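You operate a simulated robot arm through the tools that you are given. There is no shell and no other tool.

You run a simulated robot arm. Do the job below in one go: nothing can be reset, and whatever is moved stays where it is left.

## Task
Charge the battery that the white card names in the blue slot till it is full, then switch off.
Fine: at the big charger; set it before the slot, push it home and bring the yellow bar down before you switch on; leave it in, bar down. The other two grey batteries on the bench stay where they are. Set down upright: what you pick out.

The check looks at the end state, three seconds after you hand in, the way a careful person would. Anything else that was tipped, shoved, dropped, spilled or broken makes it a failure.

## Robot
A 7-joint arm with a two-finger parallel gripper, fixed in place. Base frame: the origin is at the foot of the arm, x ahead of it, y to its left, z up. Units: mm, degrees, N and s.
With the tool pointing down near the work surface it reaches from about 460 to 920 mm from the base axis. Its first joint turns from -115.0 to 115.0 degrees. Payload 3.91 kg.
Tool frame: the origin (TCP) lies between the finger pads and is the grasp point; the fingertips stand 30 mm ahead of it; z points along the fingers, y is the line along which they close. Largest opening 110 mm; finger width 20, thickness 10; the body of the gripper, 48 by 112 mm, starts 55 mm behind the TCP.
Orientation is that of the tool frame in the base frame, as a unit quaternion [x, y, z, w]. With the fingers straight down and closing along the base's y, the tool's x points along the base's -x, its y along +y and its z along -z.

## Interface
- The arm moves only by the tool move_arm. Its argument "motion" is a list of rows, each a list of 6 numbers: the shift along the tool's x, y, z in units of 250 mm (1.0 is 250 mm), then the turn, a rotation vector about the tool's x, y, z in units of 120 degrees (1.0 is 120 degrees). In form: [[dx, dy, dz, ax, ay, az], ...]. A call has 1 to 20 rows; each row is the pose to reach, as a shift and turn from the pose commanded when the call began, along the tool's axes at that moment. "fingers" is the opening in per cent of the stroke, from 0 (shut) to 100 (fully open), set as the call begins (left out, the last holds). A call with a number of a shift or a turn outside -1 to 1 is refused whole. Rows are played at 5 a second. More than 50 mm and 8.6 degrees between two rows, or a gripper value outside its range, and nothing of the call is played. A pose out of reach is approached as far as the arm can. The call stops where the force on the tool passes 50 N (or 10 N more than at its start, if that is more) or the arm is blocked; 0.2 s more then pass. Each finger travels about 153 mm/s and halts on what it meets, pressing with about 25 N; the grip force reading is that of the motor and also rises with nothing between the fingers. The clock runs only during rows and for 0.2 s after the last one: add rows that repeat a pose to give the fingers time. The reply holds the time, the measured pose of the TCP, the force on the tool along the base axes, the opening and the grip force, in the units named above and with some noise, with the torque about the TCP (base axes, N m) and any sound that the robot's microphone picked up.
- Cameras (640 x 400 px; columns grow to the right, rows downward): "scene" is fixed at [217.9, -516, 1625.4]; the picture's right is [0.52, -0.85, 0.00], its down [-0.60, -0.37, -0.71] and it looks along [0.60, 0.37, -0.70] (base axes); focal length 314 px, centre (320, 200). "wrist" rides on the gripper at [72, 17, -103] in the tool frame; the picture's right is [-0.23, 0.97, 0.00], its down [-0.76, -0.18, -0.62] and it looks along [-0.61, -0.14, 0.78] (tool axes); focal length 222 px, centre (320, 200). There is no depth. A picture from a camera that has moved, and an enlarged one, comes with that camera's place and axes in the base frame and with its lens. The place of the scene camera against the robot may be out by one fixed shift of up to 25 mm in any direction.
- get_image(camera): a new picture of that camera. The clock stands still meanwhile.
- move_column(by): slides the trunk up (or, below 0, down) by that many mm; the arm rides with it, the base frame stays. It gives what a move gives, with no picture.
- enlarge(camera, box): a new picture of the part [left, top, right, bottom] of that camera's present view, enlarged. The clock stands still meanwhile.
- finish_job(): hands the job in; it is judged then, once.

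Places have to be worked out from the pictures, the camera data and where the tool is seen. Open the gripper and draw the arm clear of the work before you hand the job in, unless the task says otherwise.

The tools are called after "Request:" by a JSON object that holds its "name" and its "arguments". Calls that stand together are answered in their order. move_arm: Moves the arm, as the interface text tells. Its arguments: {"type":"object","properties":{"motion":{"type":"array"},"fingers":{"type":"number"}},"required":["motion"]} The other tools are called the same way: move_column (by) slides the trunk up or down; get_image (camera) takes a picture; enlarge (camera, box) takes an enlarged picture of a part of a camera's view; finish_job () hands the job in.

At the start:

```text
clock: 0.0
ee_pos: [549.2, 76.6, 1187.1]
tool_rot: [0.001, 1.0, -0.001, 0.0]
ft_force: [0.4, -0.5, -0.3]
wrist_torque: [-0.02, 0.01, 0.03]
grip_width: 110.3
gripper_force: 0.1
trunk travel left (down, up): [-825.0, 165.0]
```

scene: 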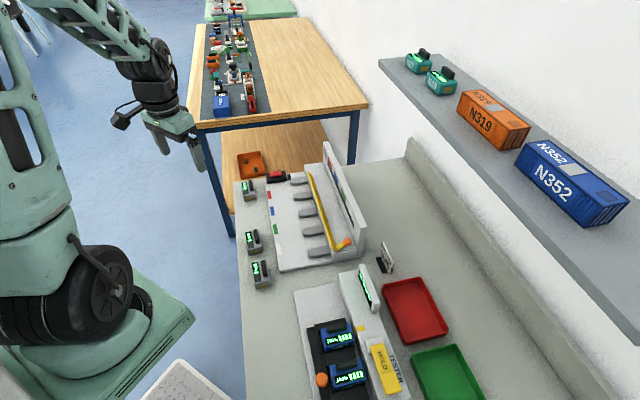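
wrist: 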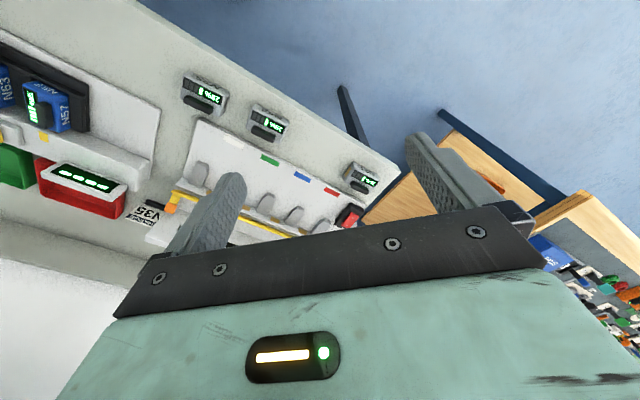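

I start by looking closely at the scene: the charger, the small grey batteries, and the white card.

Request:
{"name": "enlarge", "arguments": {"camera": "scene", "box": [230, 140, 380, 280]}}

Request:
{"name": "enlarge", "arguments": {"camera": "scene", "box": [290, 230, 480, 400]}}

Request:
{"name": "enlarge", "arguments": {"camera": "wrist", "box": [0, 50, 200, 250]}}

Request:
{"name": "enlarge", "arguments": {"camera": "wrist", "box": [140, 60, 400, 250]}}

```text
2.86 times, centred on (305, 210) of scene
camera zoom: at [217.9, -516.0, 1625.4], right [0.52, -0.85, 0.0], down [-0.6, -0.37, -0.71], along [0.6, 0.37, -0.7], focal length 898 px, centre (363, 171)
```

zoom: 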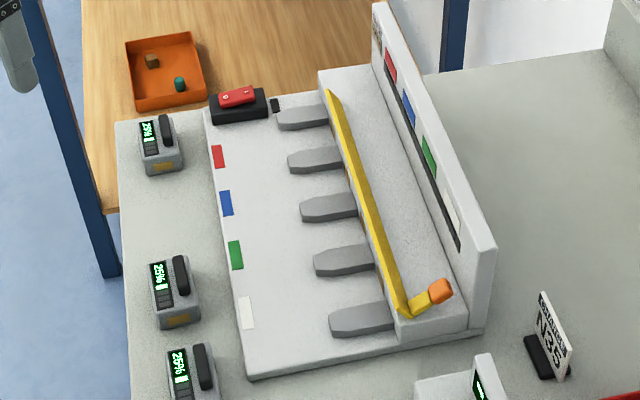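

```text
2.35 times, centred on (385, 315) of scene
camera zoom: at [217.9, -516.0, 1625.4], right [0.52, -0.85, 0.0], down [-0.6, -0.37, -0.71], along [0.6, 0.37, -0.7], focal length 740 px, centre (167, -71)
```

zoom: 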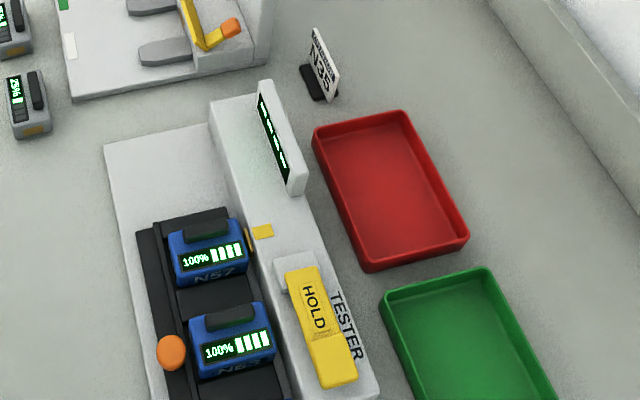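

```text
2.00 times, centred on (100, 150) of wrist
camera zoom: at [478.0, 91.5, 1289.9], right [0.23, 0.97, 0.0], down [0.76, -0.18, 0.62], along [0.61, -0.14, -0.78], focal length 444 px, centre (760, 300)
```

zoom: 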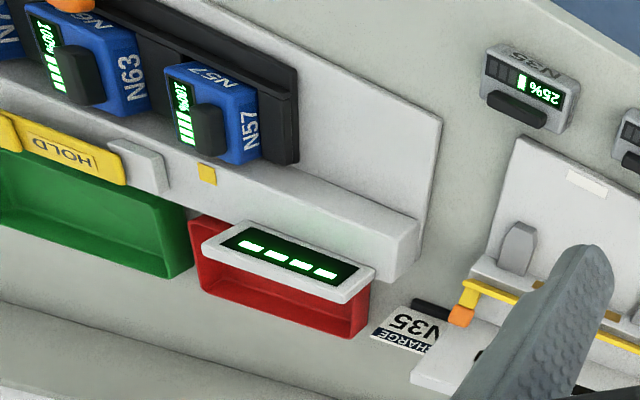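

```text
2.11 times, centred on (270, 155) of wrist
camera zoom: at [478.0, 91.5, 1289.9], right [0.23, 0.97, 0.0], down [0.76, -0.18, 0.62], along [0.61, -0.14, -0.78], focal length 468 px, centre (425, 295)
```

zoom: 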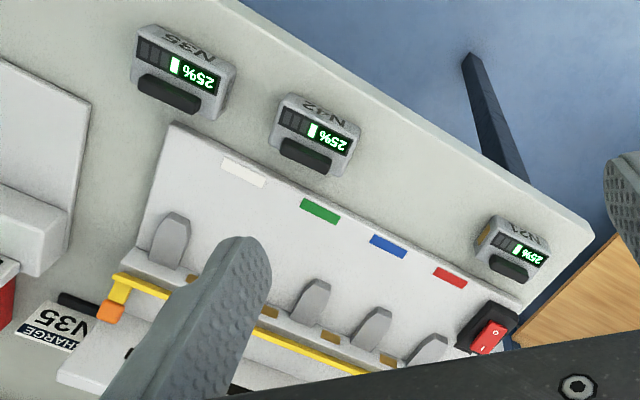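

The card says "CHARGE N35"; N35 looks to be the grey battery at the white-tag end of the charger. The bench seems to run about 45° to the base axes, so I swing the tool 45° and move over the charger for better views.

Request:
{"name": "move_arm", "arguments": {"motion": [[-0.034, -0.051, 0.038, 0, 0, 0.0625], [-0.068, -0.103, 0.076, 0, 0, 0.125], [-0.102, -0.154, 0.114, 0, 0, 0.1875], [-0.136, -0.205, 0.152, 0, 0, 0.25], [-0.17, -0.257, 0.19, 0, 0, 0.3125], [-0.204, -0.308, 0.228, 0, 0, 0.375], [-0.204, -0.308, 0.228, 0, 0, 0.375]]}}

Request:
{"name": "get_image", "arguments": {"camera": "wrist"}}

Request:
{"name": "get_image", "arguments": {"camera": "scene"}}

```text
clock: 1.6
ee_pos: [600.6, -1.8, 1129.9]
tool_rot: [0.384, 0.923, 0.0, 0.0]
ft_force: [0.1, -0.4, -0.4]
wrist_torque: [-0.01, -0.01, -0.01]
grip_width: 110.0
gripper_force: 0.0
trunk travel left (down, up): [-825.0, 165.0]
```

```text
taken
camera wrist: at [562.3, 60.1, 1233.0], right [0.85, 0.53, 0.0], down [0.41, -0.66, 0.62], along [0.33, -0.53, -0.78], focal length 222 px, centre (320, 200)
```

wrist: 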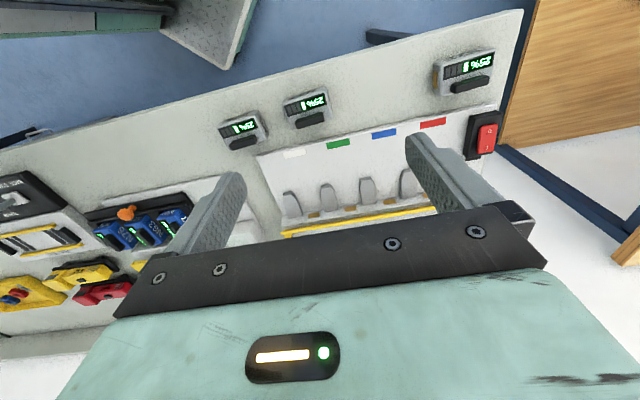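

```text
taken
```

scene: 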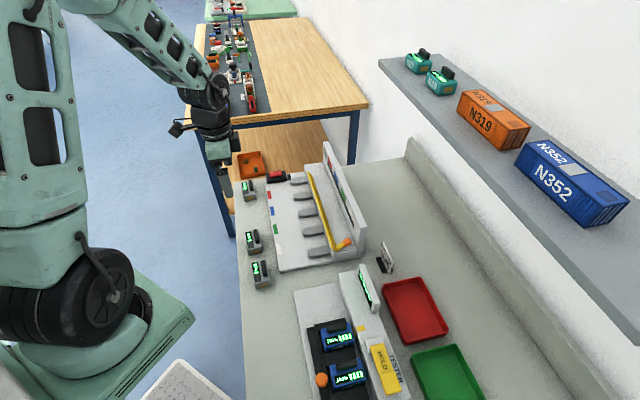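

Triangulating the tags from the two wrist frames puts the charger plate at about z≈876, with the charger's long axis near 44° to the base x axis. I move 120 mm further toward the wall at the same height to see the dividers, bar and contacts.

Request:
{"name": "move_arm", "arguments": {"motion": [[-0.16, 0, 0, 0, 0, 0], [-0.32, 0, 0, 0, 0, 0], [-0.48, 0, 0, 0, 0, 0], [-0.48, 0, 0, 0, 0, 0]]}}

Request:
{"name": "get_image", "arguments": {"camera": "wrist"}}

Request:
{"name": "enlarge", "arguments": {"camera": "wrist", "box": [200, 0, 480, 220]}}

Request:
{"name": "get_image", "arguments": {"camera": "scene"}}

```text
clock: 2.6
ee_pos: [688.7, -86.7, 1131.1]
tool_rot: [0.382, 0.924, 0.0, 0.001]
ft_force: [0.0, 0.5, -0.6]
wrist_torque: [-0.03, -0.04, 0.02]
grip_width: 110.1
gripper_force: 0.1
trunk travel left (down, up): [-825.0, 165.0]
```

```text
taken
camera wrist: at [648.4, -24.9, 1234.2], right [0.85, 0.53, 0.0], down [0.41, -0.66, 0.62], along [0.33, -0.53, -0.78], focal length 222 px, centre (320, 200)
```

wrist: 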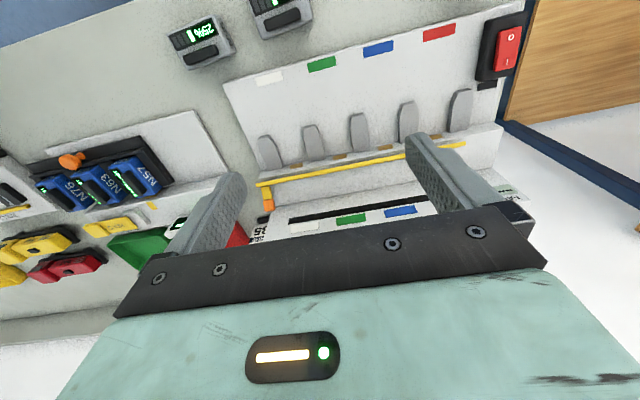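

```text
1.82 times, centred on (340, 110) of wrist
camera zoom: at [648.4, -24.9, 1234.2], right [0.85, 0.53, 0.0], down [0.41, -0.66, 0.62], along [0.33, -0.53, -0.78], focal length 404 px, centre (284, 364)
```

zoom: 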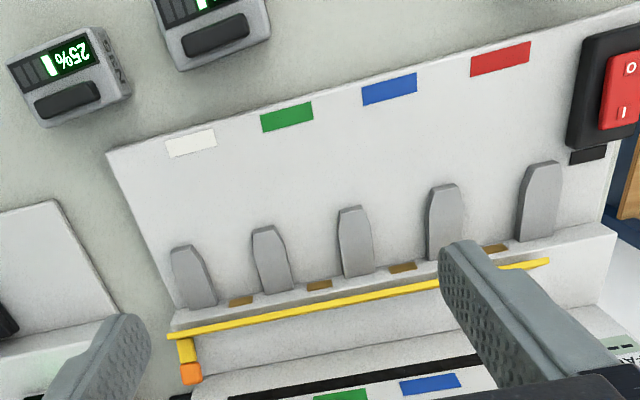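

```text
taken
```

scene: 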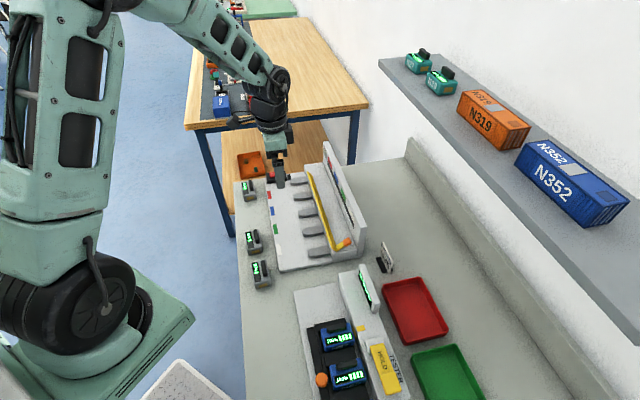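

The blue slot is clearly the second one from the switch end, with brown contacts at the rear. I zoom on the bar, handle and rear panel to understand the bar's hinge.

Request:
{"name": "enlarge", "arguments": {"camera": "scene", "box": [290, 140, 370, 265]}}

Request:
{"name": "enlarge", "arguments": {"camera": "scene", "box": [320, 220, 370, 265]}}

Request:
{"name": "enlarge", "arguments": {"camera": "wrist", "box": [240, 140, 430, 250]}}

Request:
{"name": "enlarge", "arguments": {"camera": "scene", "box": [232, 165, 312, 295]}}

Request:
{"name": "enlarge", "arguments": {"camera": "wrist", "box": [150, 0, 330, 110]}}

```text
3.20 times, centred on (330, 202) of scene
camera zoom: at [217.9, -516.0, 1625.4], right [0.52, -0.85, 0.0], down [-0.6, -0.37, -0.71], along [0.6, 0.37, -0.7], focal length 1006 px, centre (288, 192)
```

zoom: 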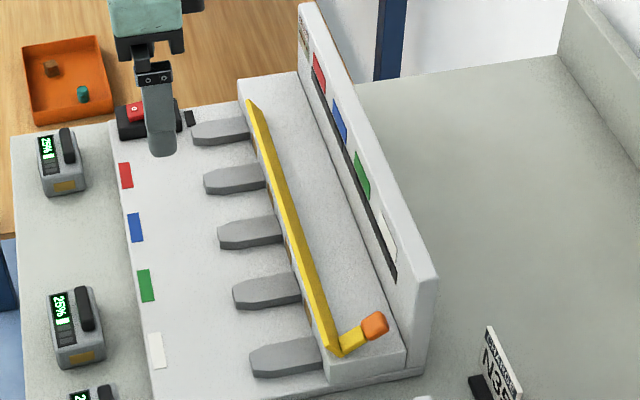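

```text
8.89 times, centred on (345, 242) of scene
camera zoom: at [217.9, -516.0, 1625.4], right [0.52, -0.85, 0.0], down [-0.6, -0.37, -0.71], along [0.6, 0.37, -0.7], focal length 2794 px, centre (98, -178)
```

zoom: 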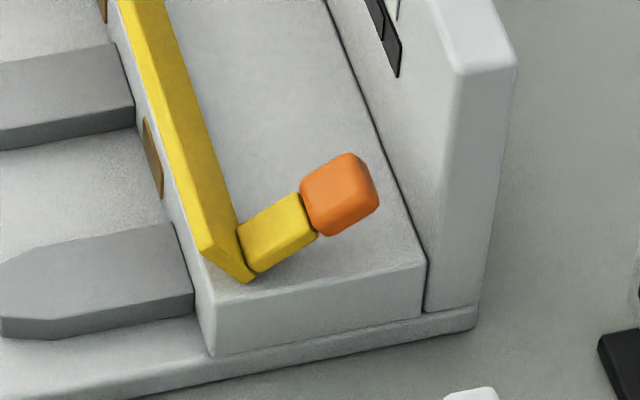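

```text
3.37 times, centred on (335, 195) of wrist
camera zoom: at [648.4, -24.9, 1234.2], right [0.85, 0.53, 0.0], down [0.41, -0.66, 0.62], along [0.33, -0.53, -0.78], focal length 748 px, centre (270, 217)
```

zoom: 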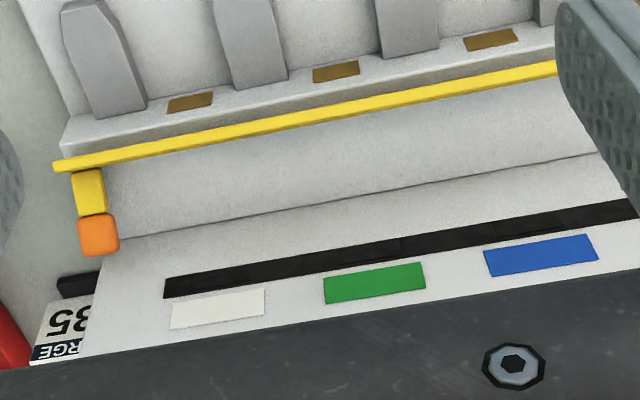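

```text
3.08 times, centred on (272, 230) of scene
camera zoom: at [217.9, -516.0, 1625.4], right [0.52, -0.85, 0.0], down [-0.6, -0.37, -0.71], along [0.6, 0.37, -0.7], focal length 967 px, centre (468, 108)
```

zoom: 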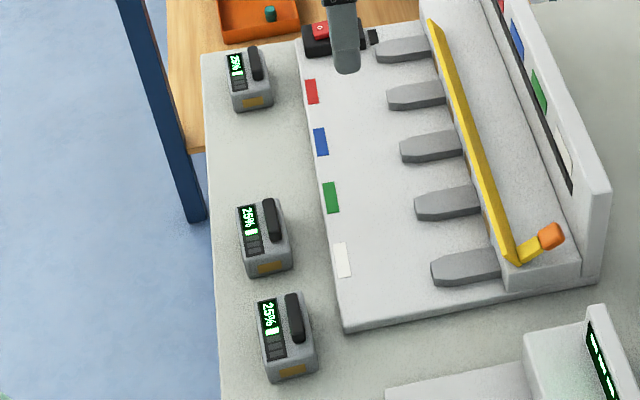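

```text
3.56 times, centred on (240, 55) of wrist
camera zoom: at [648.4, -24.9, 1234.2], right [0.85, 0.53, 0.0], down [0.41, -0.66, 0.62], along [0.33, -0.53, -0.78], focal length 790 px, centre (604, 716)
```

zoom: 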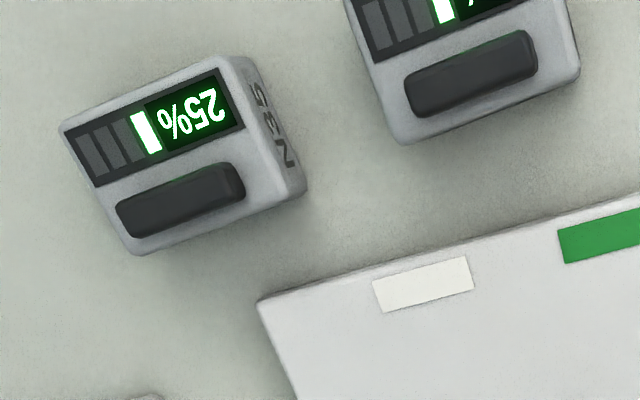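

The N35 label is on the side facing the switch end and the brown contact patch faces the other way, so the battery must turn +90° before it goes in. I now move to the white end of the charger and turn to look along its length, to see the bar in profile.

Request:
{"name": "move_arm", "arguments": {"motion": [[-0.0537, -0.0712, 0, 0, 0, -0.0625], [-0.1075, -0.1423, 0, 0, 0, -0.125], [-0.161, -0.2135, 0, 0, 0, -0.1875], [-0.215, -0.2847, 0, 0, 0, -0.25], [-0.269, -0.356, 0, 0, 0, -0.3125], [-0.3225, -0.427, 0, 0, 0, -0.375], [-0.376, -0.498, 0, 0, 0, -0.4375], [-0.43, -0.569, 0, 0, 0, -0.5], [-0.484, -0.6405, 0, 0, 0, -0.5625], [-0.5375, -0.712, 0, 0, 0, -0.625], [-0.591, -0.783, 0, 0, 0, -0.6875], [-0.645, -0.854, 0, 0, 0, -0.75], [-0.645, -0.854, 0, 0, 0, -0.75]]}}

Request:
{"name": "get_image", "arguments": {"camera": "wrist"}}

Request:
{"name": "get_image", "arguments": {"camera": "scene"}}

```text
clock: 5.4
ee_pos: [649.1, -350.5, 1130.1]
tool_rot: [-0.384, 0.923, -0.001, 0.001]
ft_force: [0.2, 0.1, 1.1]
wrist_torque: [-0.01, 0.0, 0.0]
grip_width: 110.2
gripper_force: 0.0
trunk travel left (down, up): [-825.0, 165.0]
```

```text
taken
camera wrist: at [586.0, -391.0, 1233.1], right [-0.53, 0.85, 0.0], down [0.66, 0.41, 0.62], along [0.53, 0.33, -0.78], focal length 222 px, centre (320, 200)
```

wrist: 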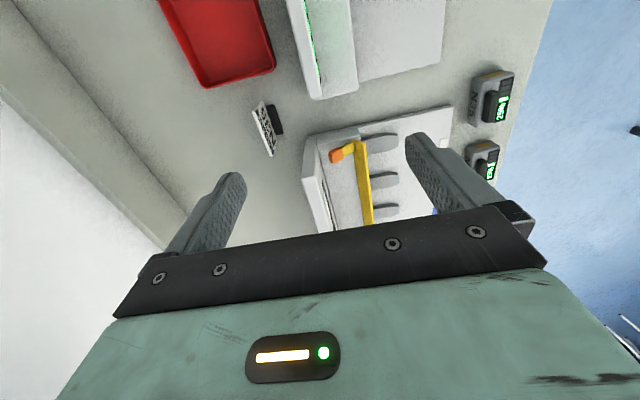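

```text
taken
```

scene: 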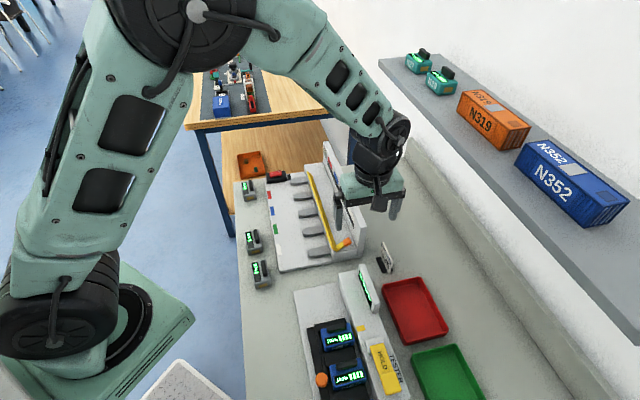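

The view is straight down from here; the bar end and orange knob are visible. I tilt the tool 40° and lower it, so the camera looks flatter along the charger.

Request:
{"name": "move_arm", "arguments": {"motion": [[0.032, 0, 0.07, 0, -0.0667, 0], [0.064, 0, 0.14, 0, -0.1333, 0], [0.096, 0, 0.21, 0, -0.2, 0], [0.128, 0, 0.28, 0, -0.2667, 0], [0.16, 0, 0.36, 0, -0.3333, 0], [0.16, 0, 0.36, 0, -0.3333, 0]]}}

Request:
{"name": "get_image", "arguments": {"camera": "wrist"}}

Request:
{"name": "enlarge", "arguments": {"camera": "wrist", "box": [220, 20, 460, 200]}}

```text
clock: 6.8
ee_pos: [619.8, -380.7, 1040.3]
tool_rot: [-0.359, 0.868, 0.13, 0.318]
ft_force: [-0.5, -0.1, 0.5]
wrist_torque: [-0.01, -0.02, 0.01]
grip_width: 110.0
gripper_force: 0.1
trunk travel left (down, up): [-825.0, 165.0]
```

```text
taken
camera wrist: at [521.6, -456.3, 1072.6], right [-0.57, 0.81, 0.14], down [0.25, 0.0, 0.97], along [0.79, 0.58, -0.21], focal length 222 px, centre (320, 200)
```

wrist: 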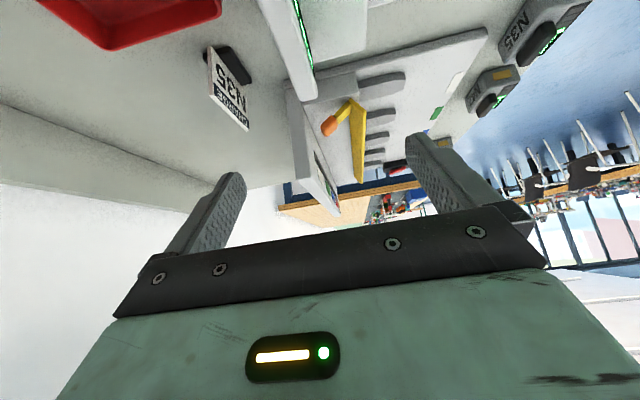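

```text
2.22 times, centred on (340, 110) of wrist
camera zoom: at [521.6, -456.3, 1072.6], right [-0.57, 0.81, 0.14], down [0.25, 0.0, 0.97], along [0.79, 0.58, -0.21], focal length 494 px, centre (276, 400)
```

zoom: 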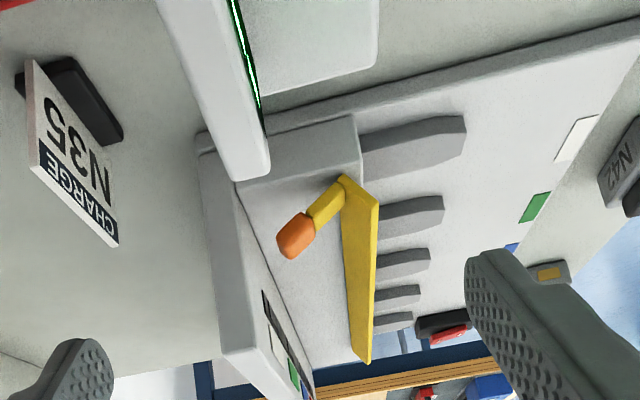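

The profile is now clear: the yellow strip tilts up and outward from a hinge at the housing's front edge, with the orange knob on an arm behind it. So the bar is up, and it comes down by rotating it toward the front. I zoom in on N35 and the bar from here.

Request:
{"name": "enlarge", "arguments": {"camera": "wrist", "box": [440, 0, 600, 110]}}

Request:
{"name": "enlarge", "arguments": {"camera": "wrist", "box": [300, 50, 420, 200]}}

```text
3.64 times, centred on (520, 55) of wrist
camera zoom: at [521.6, -456.3, 1072.6], right [-0.57, 0.81, 0.14], down [0.25, 0.0, 0.97], along [0.79, 0.58, -0.21], focal length 808 px, centre (-407, 727)
```

zoom: 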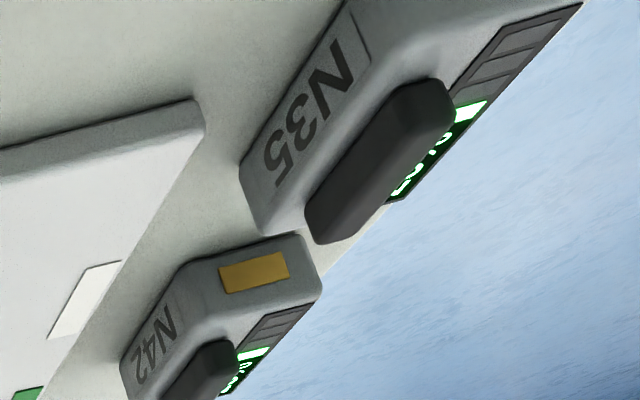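

```text
2.67 times, centred on (360, 125) of wrist
camera zoom: at [521.6, -456.3, 1072.6], right [-0.57, 0.81, 0.14], down [0.25, 0.0, 0.97], along [0.79, 0.58, -0.21], focal length 592 px, centre (213, 400)
```

zoom: 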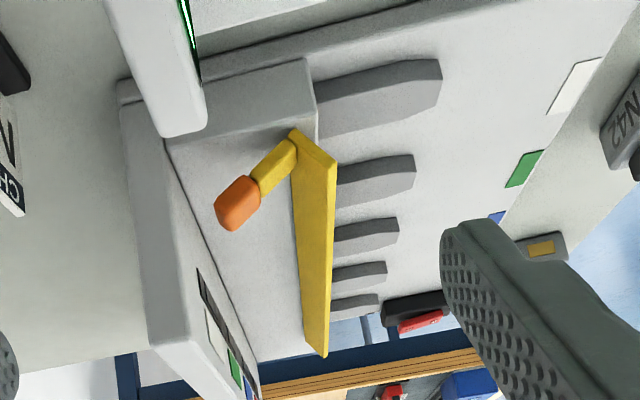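

N35 carries its label on two sides, its contact is on the white-end short side, and it measures roughly 65×42×30 mm. I level the tool again and go above N35 for a close look.

Request:
{"name": "move_arm", "arguments": {"motion": [[-0.031, 0, -0.037, 0, 0.0667, 0], [-0.062, 0, -0.074, 0, 0.1333, 0], [-0.092, 0, -0.11, 0, 0.2, 0], [-0.123, 0, -0.147, 0, 0.2667, 0], [-0.154, 0, -0.184, 0, 0.3333, 0], [-0.154, 0, -0.184, 0, 0.3333, 0]]}}

Request:
{"name": "move_arm", "arguments": {"motion": [[-0.039, 0.0816, 0.0133, 0, 0, 0.0625], [-0.0783, 0.163, 0.0267, 0, 0, 0.125], [-0.1175, 0.245, 0.04, 0, 0, 0.1875], [-0.157, 0.326, 0.053, 0, 0, 0.25], [-0.196, 0.408, 0.067, 0, 0, 0.3125], [-0.235, 0.4895, 0.08, 0, 0, 0.375], [-0.274, 0.571, 0.093, 0, 0, 0.4375], [-0.313, 0.653, 0.107, 0, 0, 0.5], [-0.3525, 0.734, 0.12, 0, 0, 0.5625], [-0.392, 0.816, 0.133, 0, 0, 0.625], [-0.431, 0.897, 0.147, 0, 0, 0.6875], [-0.47, 0.979, 0.16, 0, 0, 0.75], [-0.47, 0.979, 0.16, 0, 0, 0.75]]}}

Request:
{"name": "get_image", "arguments": {"camera": "wrist"}}

Request:
{"name": "enlarge", "arguments": {"camera": "wrist", "box": [220, 30, 460, 190]}}

```text
clock: 8.2
ee_pos: [621.5, -377.9, 1098.3]
tool_rot: [-0.382, 0.924, -0.001, 0.0]
ft_force: [0.0, 0.0, 0.8]
wrist_torque: [0.04, -0.04, -0.02]
grip_width: 110.0
gripper_force: 0.1
trunk travel left (down, up): [-825.0, 165.0]
```

```text
clock: 11.0
ee_pos: [528.7, -122.1, 1059.3]
tool_rot: [0.384, 0.923, -0.001, 0.001]
ft_force: [0.3, 0.7, 0.4]
wrist_torque: [0.01, -0.02, 0.0]
grip_width: 110.1
gripper_force: 0.0
trunk travel left (down, up): [-825.0, 165.0]
```

```text
taken
camera wrist: at [489.9, -60.9, 1162.5], right [0.85, 0.53, 0.0], down [0.41, -0.66, 0.62], along [0.33, -0.53, -0.78], focal length 222 px, centre (320, 200)
```

wrist: 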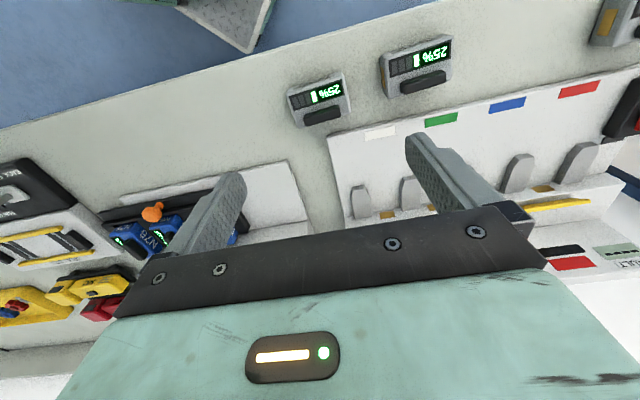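

```text
2.50 times, centred on (340, 110) of wrist
camera zoom: at [489.9, -60.9, 1162.5], right [0.85, 0.53, 0.0], down [0.41, -0.66, 0.62], along [0.33, -0.53, -0.78], focal length 555 px, centre (270, 425)
```

zoom: 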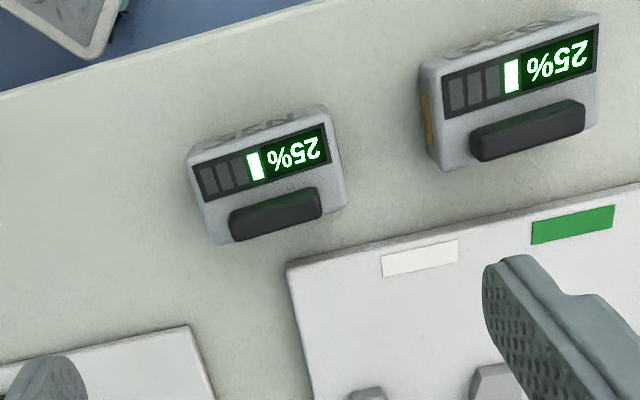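

N35 triangulates to about (530, −124) with its top near z≈887. I zoom in tightly to get exact edges and orientation for N35 and the charger plate.

Request:
{"name": "enlarge", "arguments": {"camera": "wrist", "box": [280, 60, 370, 140]}}

Request:
{"name": "enlarge", "arguments": {"camera": "wrist", "box": [320, 70, 640, 230]}}

```text
5.00 times, centred on (325, 100) of wrist
camera zoom: at [489.9, -60.9, 1162.5], right [0.85, 0.53, 0.0], down [0.41, -0.66, 0.62], along [0.33, -0.53, -0.78], focal length 1111 px, centre (295, 700)
```

zoom: 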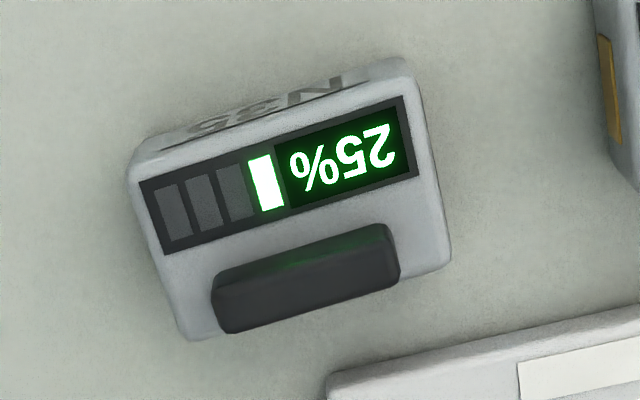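

```text
2.00 times, centred on (480, 150) of wrist
camera zoom: at [489.9, -60.9, 1162.5], right [0.85, 0.53, 0.0], down [0.41, -0.66, 0.62], along [0.33, -0.53, -0.78], focal length 444 px, centre (0, 300)
```

zoom: 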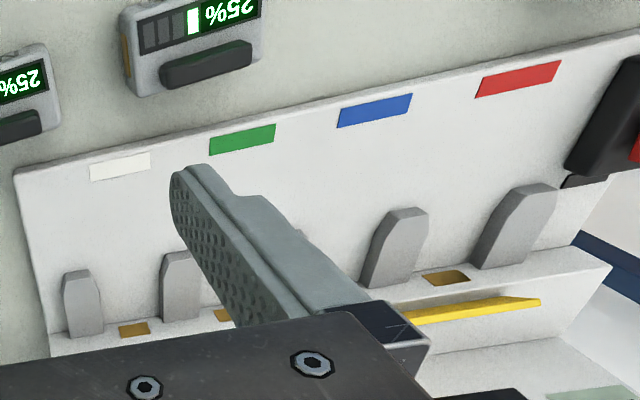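

Views agree: N35 centre ≈ (529.8, −125.4), long axis at ≈48°, top z≈890, bench ≈863; the blue slot's contact is at ≈(828, −105, 889), and the charger lies at exactly 45°. I align the fingers with N35's long axis, set the opening to about 88 mm, and descend to z≈960 to check alignment.

Request:
{"name": "move_arm", "arguments": {"motion": [[-0.003, 0, 0.13, 0, 0, -0.01], [-0.006, -0.001, 0.26, 0, 0, -0.02], [-0.007, -0.001, 0.398, 0, 0, -0.0267], [-0.007, -0.001, 0.398, 0, 0, -0.0267]], "fingers": 80}}

Request:
{"name": "get_image", "arguments": {"camera": "wrist"}}

Request:
{"name": "enlarge", "arguments": {"camera": "wrist", "box": [200, 40, 460, 220]}}

Request:
{"name": "enlarge", "arguments": {"camera": "scene", "box": [220, 210, 320, 300]}}

```text
clock: 12.0
ee_pos: [531.9, -122.5, 962.1]
tool_rot: [0.357, 0.934, -0.001, 0.001]
ft_force: [-0.4, -0.2, 0.9]
wrist_torque: [-0.01, -0.02, -0.02]
grip_width: 88.0
gripper_force: 0.0
trunk travel left (down, up): [-825.0, 165.0]
```

```text
taken
camera wrist: at [488.2, -63.7, 1065.1], right [0.82, 0.57, 0.0], down [0.45, -0.64, 0.62], along [0.36, -0.51, -0.78], focal length 222 px, centre (320, 200)
```

wrist: 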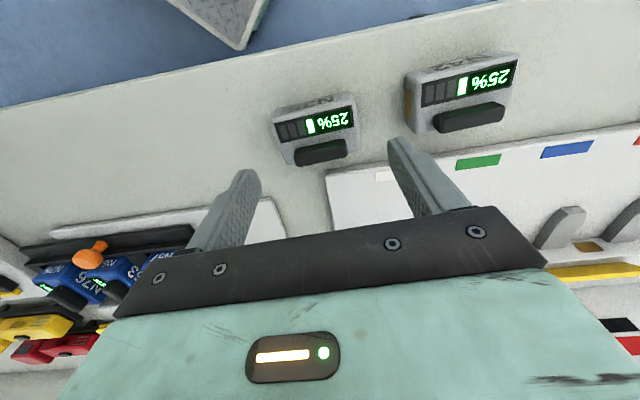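

```text
2.22 times, centred on (330, 130) of wrist
camera zoom: at [488.2, -63.7, 1065.1], right [0.82, 0.57, 0.0], down [0.45, -0.64, 0.62], along [0.36, -0.51, -0.78], focal length 494 px, centre (298, 356)
```

zoom: 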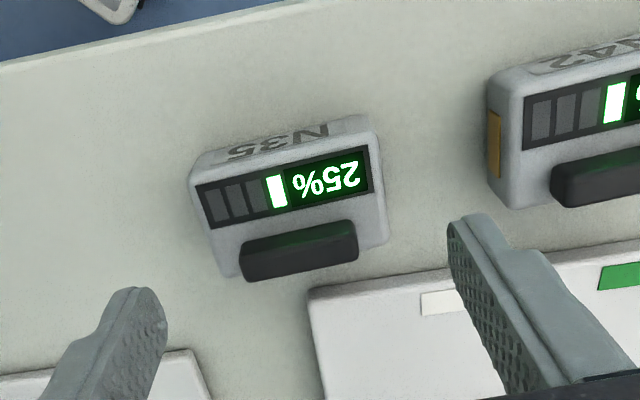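

```text
4.44 times, centred on (270, 255) of scene
camera zoom: at [217.9, -516.0, 1625.4], right [0.52, -0.85, 0.0], down [-0.6, -0.37, -0.71], along [0.6, 0.37, -0.7], focal length 1397 px, centre (542, -44)
```

zoom: 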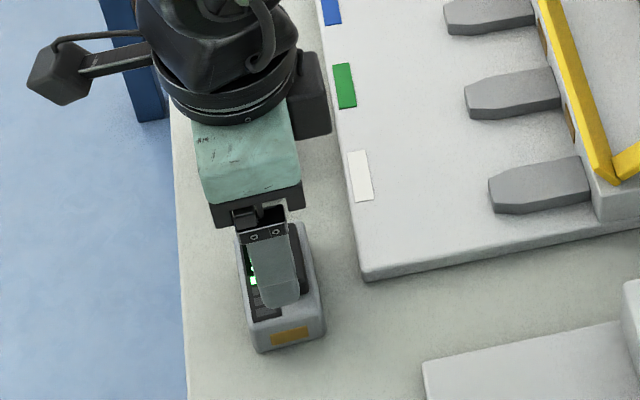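

The fingertips straddle N35 evenly with ample clearance to N42. I descend to TCP z≈900 (tips about 7 mm above the bench).

Request:
{"name": "move_arm", "arguments": {"motion": [[0, 0, 0.08, 0, 0, 0], [0, 0, 0.16, 0, 0, 0], [0, 0, 0.22, 0, 0, 0], [0, 0, 0.248, 0, 0, 0], [0, 0, 0.248, 0, 0, 0]]}}

Request:
{"name": "enlarge", "arguments": {"camera": "scene", "box": [230, 230, 300, 300]}}

Request:
{"name": "get_image", "arguments": {"camera": "wrist"}}

```text
clock: 13.2
ee_pos: [534.0, -124.5, 899.4]
tool_rot: [0.357, 0.934, 0.001, 0.001]
ft_force: [0.9, 0.8, 0.6]
wrist_torque: [0.01, 0.03, 0.02]
grip_width: 87.8
gripper_force: 0.0
trunk travel left (down, up): [-825.0, 165.0]
```

```text
5.71 times, centred on (265, 265) of scene
camera zoom: at [217.9, -516.0, 1625.4], right [0.52, -0.85, 0.0], down [-0.6, -0.37, -0.71], along [0.6, 0.37, -0.7], focal length 1796 px, centre (634, -171)
```

zoom: 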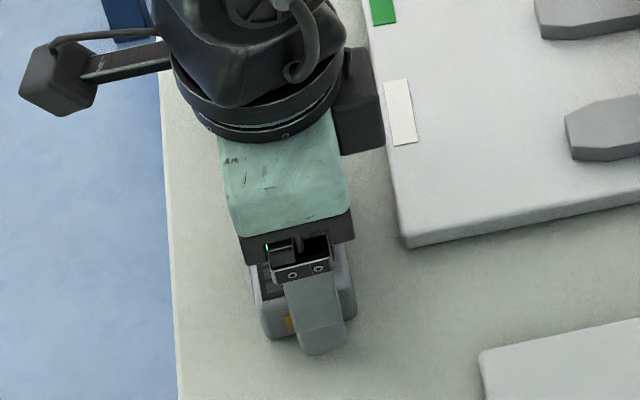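

```text
taken
camera wrist: at [490.4, -65.4, 1001.2], right [0.82, 0.57, 0.0], down [0.45, -0.64, 0.62], along [0.36, -0.51, -0.78], focal length 222 px, centre (320, 200)
```

wrist: 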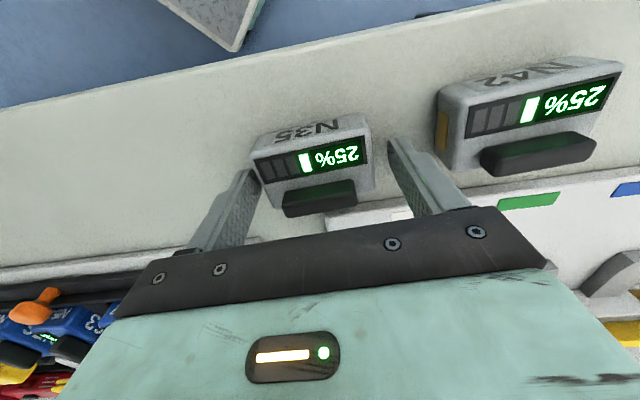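

Tips are in place on both short ends with no contact force. I close the fingers to grip N35.

Request:
{"name": "move_arm", "arguments": {"motion": [[0, 0, 0, 0, 0, 0], [0, 0, 0, 0, 0, 0], [0, 0, 0, 0, 0, 0]], "fingers": 40}}

Request:
{"name": "get_image", "arguments": {"camera": "wrist"}}

```text
clock: 14.0
ee_pos: [533.7, -125.6, 898.1]
tool_rot: [0.357, 0.934, 0.0, 0.0]
ft_force: [-0.8, 0.2, 0.6]
wrist_torque: [-0.04, 0.05, -0.05]
grip_width: 69.4
gripper_force: 24.9
trunk travel left (down, up): [-825.0, 165.0]
```

```text
taken
camera wrist: at [490.3, -65.4, 1001.3], right [0.82, 0.57, 0.0], down [0.45, -0.64, 0.62], along [0.36, -0.51, -0.78], focal length 222 px, centre (320, 200)
```

wrist: 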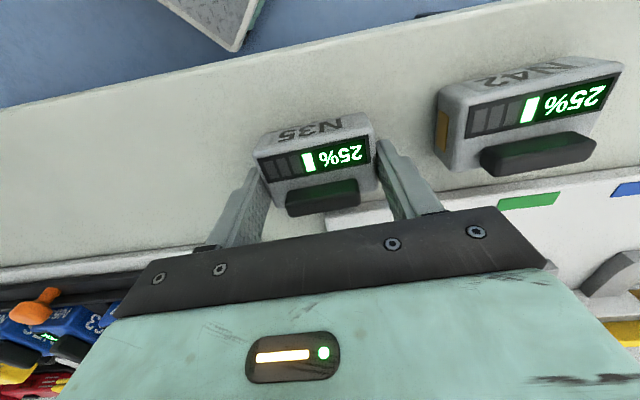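

N35 is gripped at 69.4 mm with 25 N. I lift it 80 mm straight up.

Request:
{"name": "move_arm", "arguments": {"motion": [[0, 0, -0.04, 0, 0, 0], [0, 0, -0.12, 0, 0, 0], [0, 0, -0.22, 0, 0, 0], [0, 0, -0.32, 0, 0, 0], [0, 0, -0.32, 0, 0, 0]]}}

Request:
{"name": "get_image", "arguments": {"camera": "wrist"}}

Request:
{"name": "enlarge", "arguments": {"camera": "scene", "box": [220, 200, 320, 300]}}

```text
clock: 15.2
ee_pos: [530.5, -124.6, 977.9]
tool_rot: [0.358, 0.934, 0.0, 0.001]
ft_force: [-1.2, 0.0, 0.3]
wrist_torque: [0.01, -0.03, -0.02]
grip_width: 44.0
gripper_force: 0.1
trunk travel left (down, up): [-825.0, 165.0]
```

```text
taken
camera wrist: at [488.3, -64.4, 1081.7], right [0.82, 0.57, 0.0], down [0.45, -0.64, 0.62], along [0.36, -0.51, -0.78], focal length 222 px, centre (320, 200)
```

wrist: 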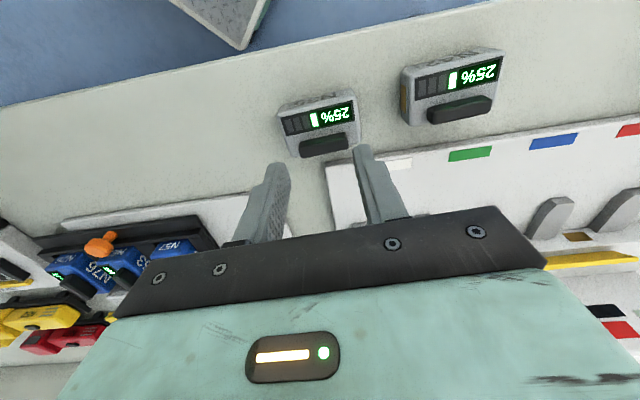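

```text
4.00 times, centred on (270, 250) of scene
camera zoom: at [217.9, -516.0, 1625.4], right [0.52, -0.85, 0.0], down [-0.6, -0.37, -0.71], along [0.6, 0.37, -0.7], focal length 1257 px, centre (520, 0)
```

zoom: 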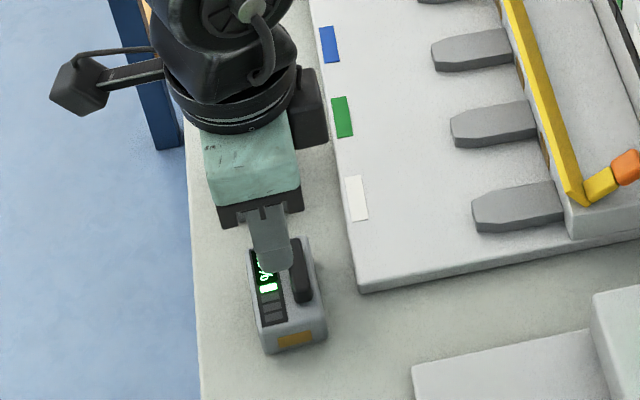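

The fingers slipped off during the lift: N35 is still upright on the bench and the gripper shut to 44 mm. I look closely at whether it moved and at the shape of its body and handle.

Request:
{"name": "enlarge", "arguments": {"camera": "wrist", "box": [260, 70, 380, 170]}}

Request:
{"name": "enlarge", "arguments": {"camera": "scene", "box": [250, 252, 290, 292]}}

Request:
{"name": "enlarge", "arguments": {"camera": "wrist", "box": [380, 30, 530, 150]}}

```text
4.00 times, centred on (320, 120) of wrist
camera zoom: at [488.3, -64.4, 1081.7], right [0.82, 0.57, 0.0], down [0.45, -0.64, 0.62], along [0.36, -0.51, -0.78], focal length 888 px, centre (320, 520)
```

zoom: 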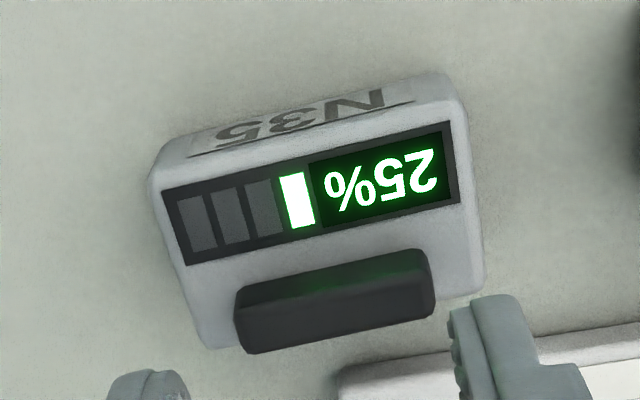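

```text
10.00 times, centred on (270, 272) of scene
camera zoom: at [217.9, -516.0, 1625.4], right [0.52, -0.85, 0.0], down [-0.6, -0.37, -0.71], along [0.6, 0.37, -0.7], focal length 3143 px, centre (820, -520)
```

zoom: 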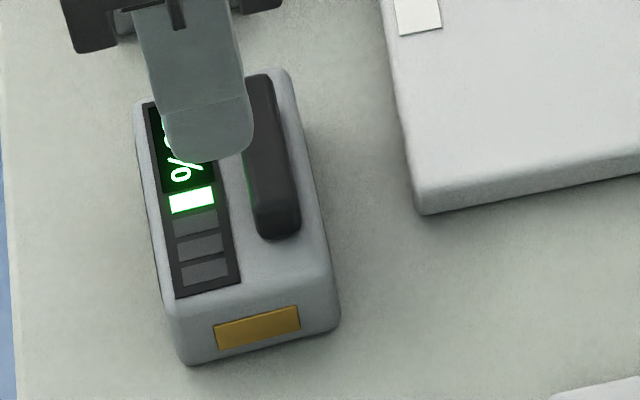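

```text
3.33 times, centred on (455, 90) of wrist
camera zoom: at [488.3, -64.4, 1081.7], right [0.82, 0.57, 0.0], down [0.45, -0.64, 0.62], along [0.36, -0.51, -0.78], focal length 740 px, centre (-130, 567)
```

zoom: 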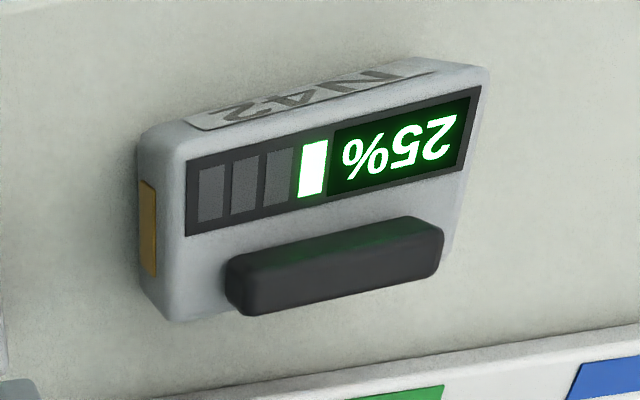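

N35 stayed upright and shifted only about 2–3 mm; its sides look slightly tapered with rounded edges. I reopen, recentre, and go a little deeper (tips about 2 mm above the bench) for a second, slower try.

Request:
{"name": "move_arm", "arguments": {"motion": [[0, 0, 0, 0, 0, 0], [-0.004, 0.003, 0, 0, 0, 0], [-0.008, 0.006, 0, 0, 0, 0]], "fingers": 82}}

Request:
{"name": "move_arm", "arguments": {"motion": [[0, 0, 0.08, 0, 0, 0], [0, 0, 0.16, 0, 0, 0], [0, 0, 0.24, 0, 0, 0], [0, 0, 0.3, 0, 0, 0], [0, 0, 0.32, 0, 0, 0], [0, 0, 0.324, 0, 0, 0], [0, 0, 0.328, 0, 0, 0], [0, 0, 0.332, 0, 0, 0], [0, 0, 0.332, 0, 0, 0]]}}

Request:
{"name": "get_image", "arguments": {"camera": "wrist"}}

Request:
{"name": "enlarge", "arguments": {"camera": "scene", "box": [245, 250, 295, 295]}}

```text
clock: 16.0
ee_pos: [533.0, -122.4, 979.0]
tool_rot: [0.358, 0.934, -0.001, 0.0]
ft_force: [0.3, -0.8, 0.4]
wrist_torque: [0.0, 0.0, 0.02]
grip_width: 90.4
gripper_force: 0.1
trunk travel left (down, up): [-825.0, 165.0]
```

```text
clock: 18.0
ee_pos: [533.7, -127.2, 894.7]
tool_rot: [0.357, 0.934, -0.001, 0.0]
ft_force: [-0.5, -0.4, 0.0]
wrist_torque: [-0.02, -0.02, -0.01]
grip_width: 89.9
gripper_force: 0.2
trunk travel left (down, up): [-825.0, 165.0]
```

```text
taken
camera wrist: at [491.5, -67.5, 997.9], right [0.82, 0.57, 0.0], down [0.45, -0.64, 0.62], along [0.36, -0.51, -0.78], focal length 222 px, centre (320, 200)
```

wrist: 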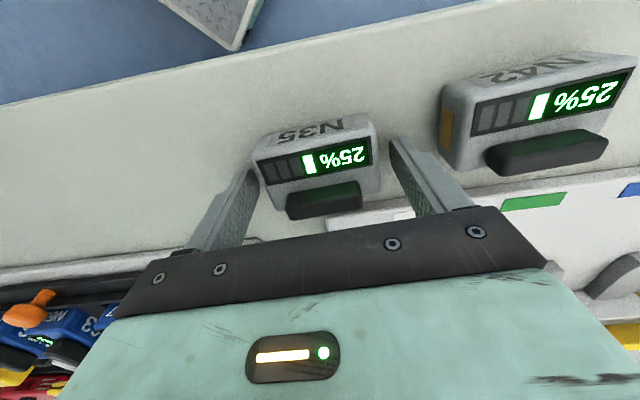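

```text
8.89 times, centred on (270, 272) of scene
camera zoom: at [217.9, -516.0, 1625.4], right [0.52, -0.85, 0.0], down [-0.6, -0.37, -0.71], along [0.6, 0.37, -0.7], focal length 2794 px, centre (764, -444)
```

zoom: 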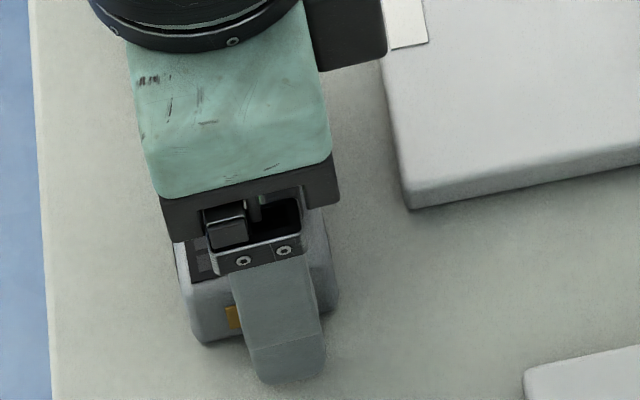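

The tips are now at bench level on both ends, with no contact force. I close and then lift slowly in 3 mm steps.

Request:
{"name": "move_arm", "arguments": {"motion": [[0, 0, 0, 0, 0, 0], [0, 0, 0, 0, 0, 0], [0, 0, 0, 0, 0, 0], [0, 0, 0, 0, 0, 0]], "fingers": 0}}

Request:
{"name": "move_arm", "arguments": {"motion": [[0, 0, -0.008, 0, 0, 0], [0, 0, -0.016, 0, 0, 0], [0, 0, -0.024, 0, 0, 0]]}}

Request:
{"name": "get_image", "arguments": {"camera": "wrist"}}

Request:
{"name": "enlarge", "arguments": {"camera": "scene", "box": [245, 250, 295, 295]}}

```text
clock: 19.0
ee_pos: [533.7, -127.6, 895.9]
tool_rot: [0.356, 0.934, -0.001, 0.001]
ft_force: [0.3, 0.9, 0.3]
wrist_torque: [0.05, -0.04, 0.02]
grip_width: 69.4
gripper_force: 25.0
trunk travel left (down, up): [-825.0, 165.0]
```

```text
clock: 19.8
ee_pos: [533.2, -126.5, 902.1]
tool_rot: [0.358, 0.934, 0.0, 0.001]
ft_force: [0.5, -0.1, -2.1]
wrist_torque: [0.0, -0.02, 0.02]
grip_width: 69.6
gripper_force: 25.2
trunk travel left (down, up): [-825.0, 165.0]
```

```text
taken
camera wrist: at [491.8, -66.0, 1004.8], right [0.82, 0.57, 0.0], down [0.45, -0.64, 0.62], along [0.36, -0.51, -0.78], focal length 222 px, centre (320, 200)
```

wrist: 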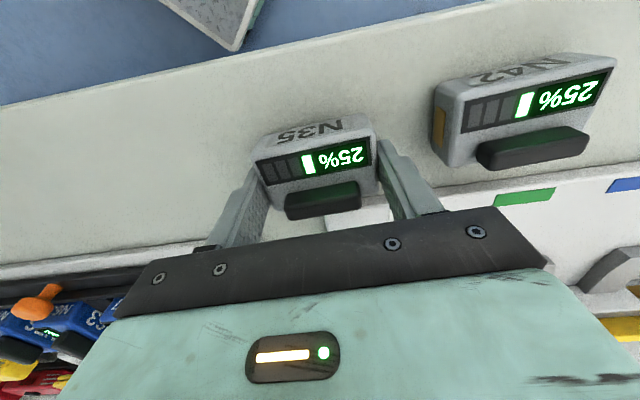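

```text
8.89 times, centred on (270, 272) of scene
camera zoom: at [217.9, -516.0, 1625.4], right [0.52, -0.85, 0.0], down [-0.6, -0.37, -0.71], along [0.6, 0.37, -0.7], focal length 2794 px, centre (764, -444)
```

zoom: 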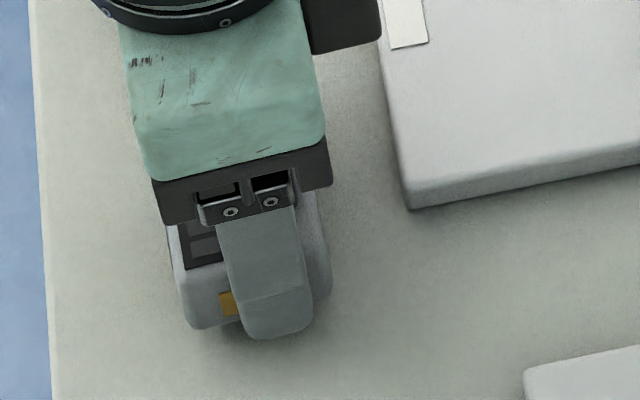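

It holds now: −2.1 N weight reading, width steady at 69.6 mm, and its shadow shows it is off the bench. I keep lifting slowly by another 48 mm.

Request:
{"name": "move_arm", "arguments": {"motion": [[0, 0, -0.012, 0, 0, 0], [0, 0, -0.024, 0, 0, 0], [0, 0, -0.036, 0, 0, 0], [0, 0, -0.048, 0, 0, 0], [0, 0, -0.06, 0, 0, 0], [0, 0, -0.074, 0, 0, 0], [0, 0, -0.09, 0, 0, 0], [0, 0, -0.106, 0, 0, 0], [0, 0, -0.122, 0, 0, 0], [0, 0, -0.138, 0, 0, 0], [0, 0, -0.154, 0, 0, 0], [0, 0, -0.17, 0, 0, 0], [0, 0, -0.182, 0, 0, 0], [0, 0, -0.19, 0, 0, 0], [0, 0, -0.192, 0, 0, 0]]}}

Request:
{"name": "get_image", "arguments": {"camera": "wrist"}}

Request:
{"name": "enlarge", "arguments": {"camera": "scene", "box": [235, 220, 305, 290]}}

```text
clock: 23.0
ee_pos: [535.6, -124.5, 949.4]
tool_rot: [0.357, 0.934, 0.0, 0.001]
ft_force: [-0.2, 0.2, -1.7]
wrist_torque: [0.01, 0.01, 0.02]
grip_width: 69.8
gripper_force: 25.0
trunk travel left (down, up): [-825.0, 165.0]
```

```text
taken
camera wrist: at [492.3, -65.9, 1052.7], right [0.82, 0.57, 0.0], down [0.45, -0.64, 0.62], along [0.36, -0.51, -0.78], focal length 222 px, centre (320, 200)
```

wrist: 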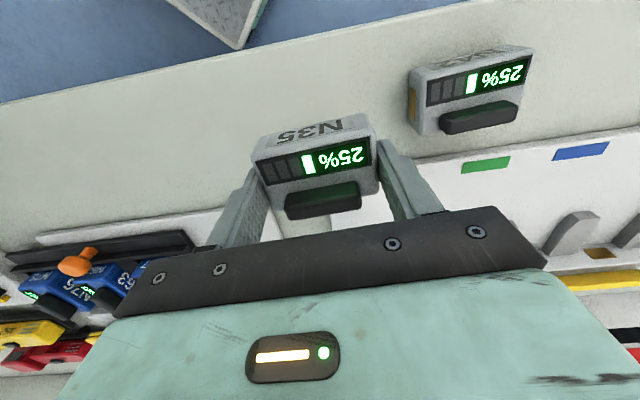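

```text
5.71 times, centred on (270, 255) of scene
camera zoom: at [217.9, -516.0, 1625.4], right [0.52, -0.85, 0.0], down [-0.6, -0.37, -0.71], along [0.6, 0.37, -0.7], focal length 1796 px, centre (606, -114)
```

zoom: 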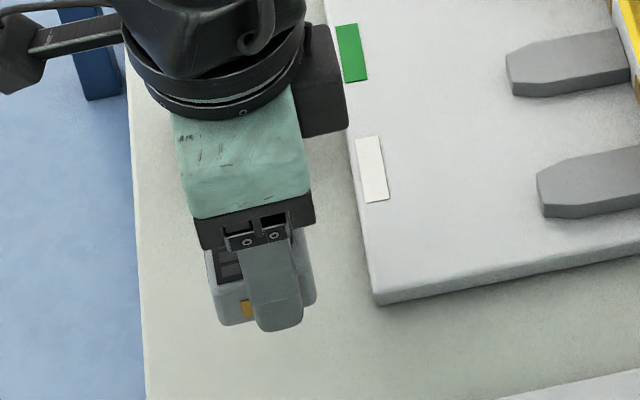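

N35 is held steadily. I zoom to measure exactly where it sits in the fingers before carrying it.

Request:
{"name": "enlarge", "arguments": {"camera": "wrist", "box": [240, 100, 400, 230]}}

```text
3.08 times, centred on (320, 165) of wrist
camera zoom: at [492.3, -65.9, 1052.7], right [0.82, 0.57, 0.0], down [0.45, -0.64, 0.62], along [0.36, -0.51, -0.78], focal length 684 px, centre (320, 308)
```

zoom: 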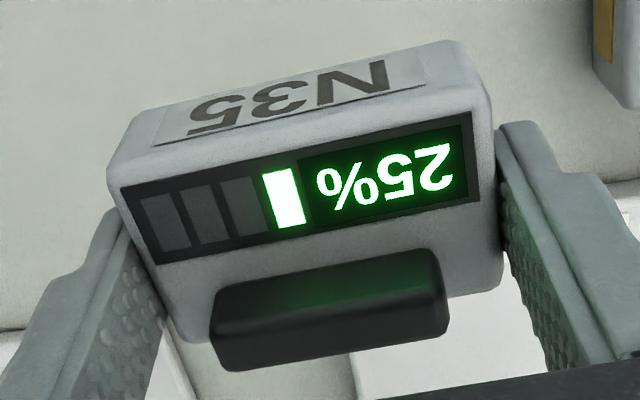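

N35 sits squarely in the fingers (body centre about 4 mm toward tool +x). I raise it 20 mm while slowly turning +87° so its contact end will face the slot.

Request:
{"name": "move_arm", "arguments": {"motion": [[0, 0, -0.004, 0, 0, -0.0145], [0, 0, -0.01, 0, 0, -0.0362], [0, 0, -0.018, 0, 0, -0.0651], [0, 0, -0.026, 0, 0, -0.1013], [0, 0, -0.034, 0, 0, -0.1447], [0, 0, -0.042, 0, 0, -0.1882], [0, 0, -0.05, 0, 0, -0.2316], [0, 0, -0.058, 0, 0, -0.275], [0, 0, -0.064, 0, 0, -0.3184], [0, 0, -0.07, 0, 0, -0.3619], [0, 0, -0.074, 0, 0, -0.4053], [0, 0, -0.078, 0, 0, -0.4487], [0, 0, -0.08, 0, 0, -0.4921], [0, 0, -0.08, 0, 0, -0.5355], [0, 0, -0.08, 0, 0, -0.579], [0, 0, -0.08, 0, 0, -0.6224], [0, 0, -0.08, 0, 0, -0.6586], [0, 0, -0.08, 0, 0, -0.6875], [0, 0, -0.08, 0, 0, -0.7092], [0, 0, -0.08, 0, 0, -0.7237]]}}

Request:
{"name": "get_image", "arguments": {"camera": "wrist"}}

Request:
{"name": "get_image", "arguments": {"camera": "scene"}}

```text
clock: 27.2
ee_pos: [535.4, -124.9, 969.4]
tool_rot: [-0.383, 0.924, -0.001, 0.001]
ft_force: [-0.2, 0.0, -2.5]
wrist_torque: [0.01, -0.01, 0.0]
grip_width: 69.3
gripper_force: 24.7
trunk travel left (down, up): [-825.0, 165.0]
```

```text
taken
camera wrist: at [471.9, -166.0, 1072.5], right [-0.53, 0.85, 0.0], down [0.66, 0.41, 0.62], along [0.53, 0.33, -0.78], focal length 222 px, centre (320, 200)
```

wrist: 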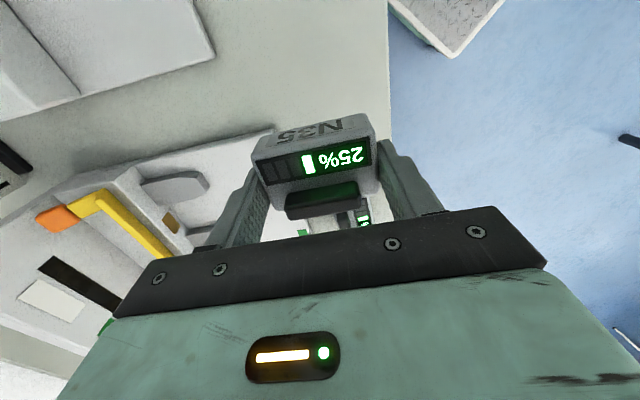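

```text
taken
```

scene: 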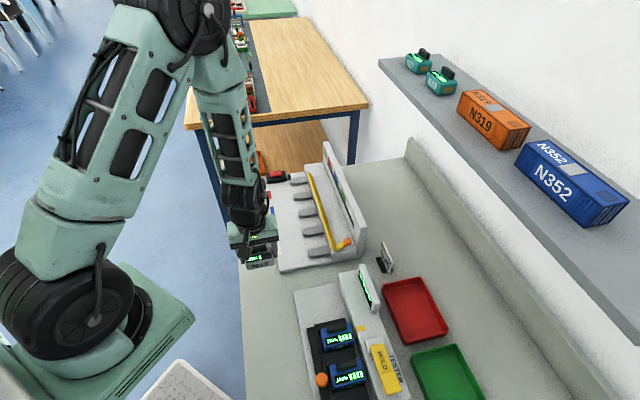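

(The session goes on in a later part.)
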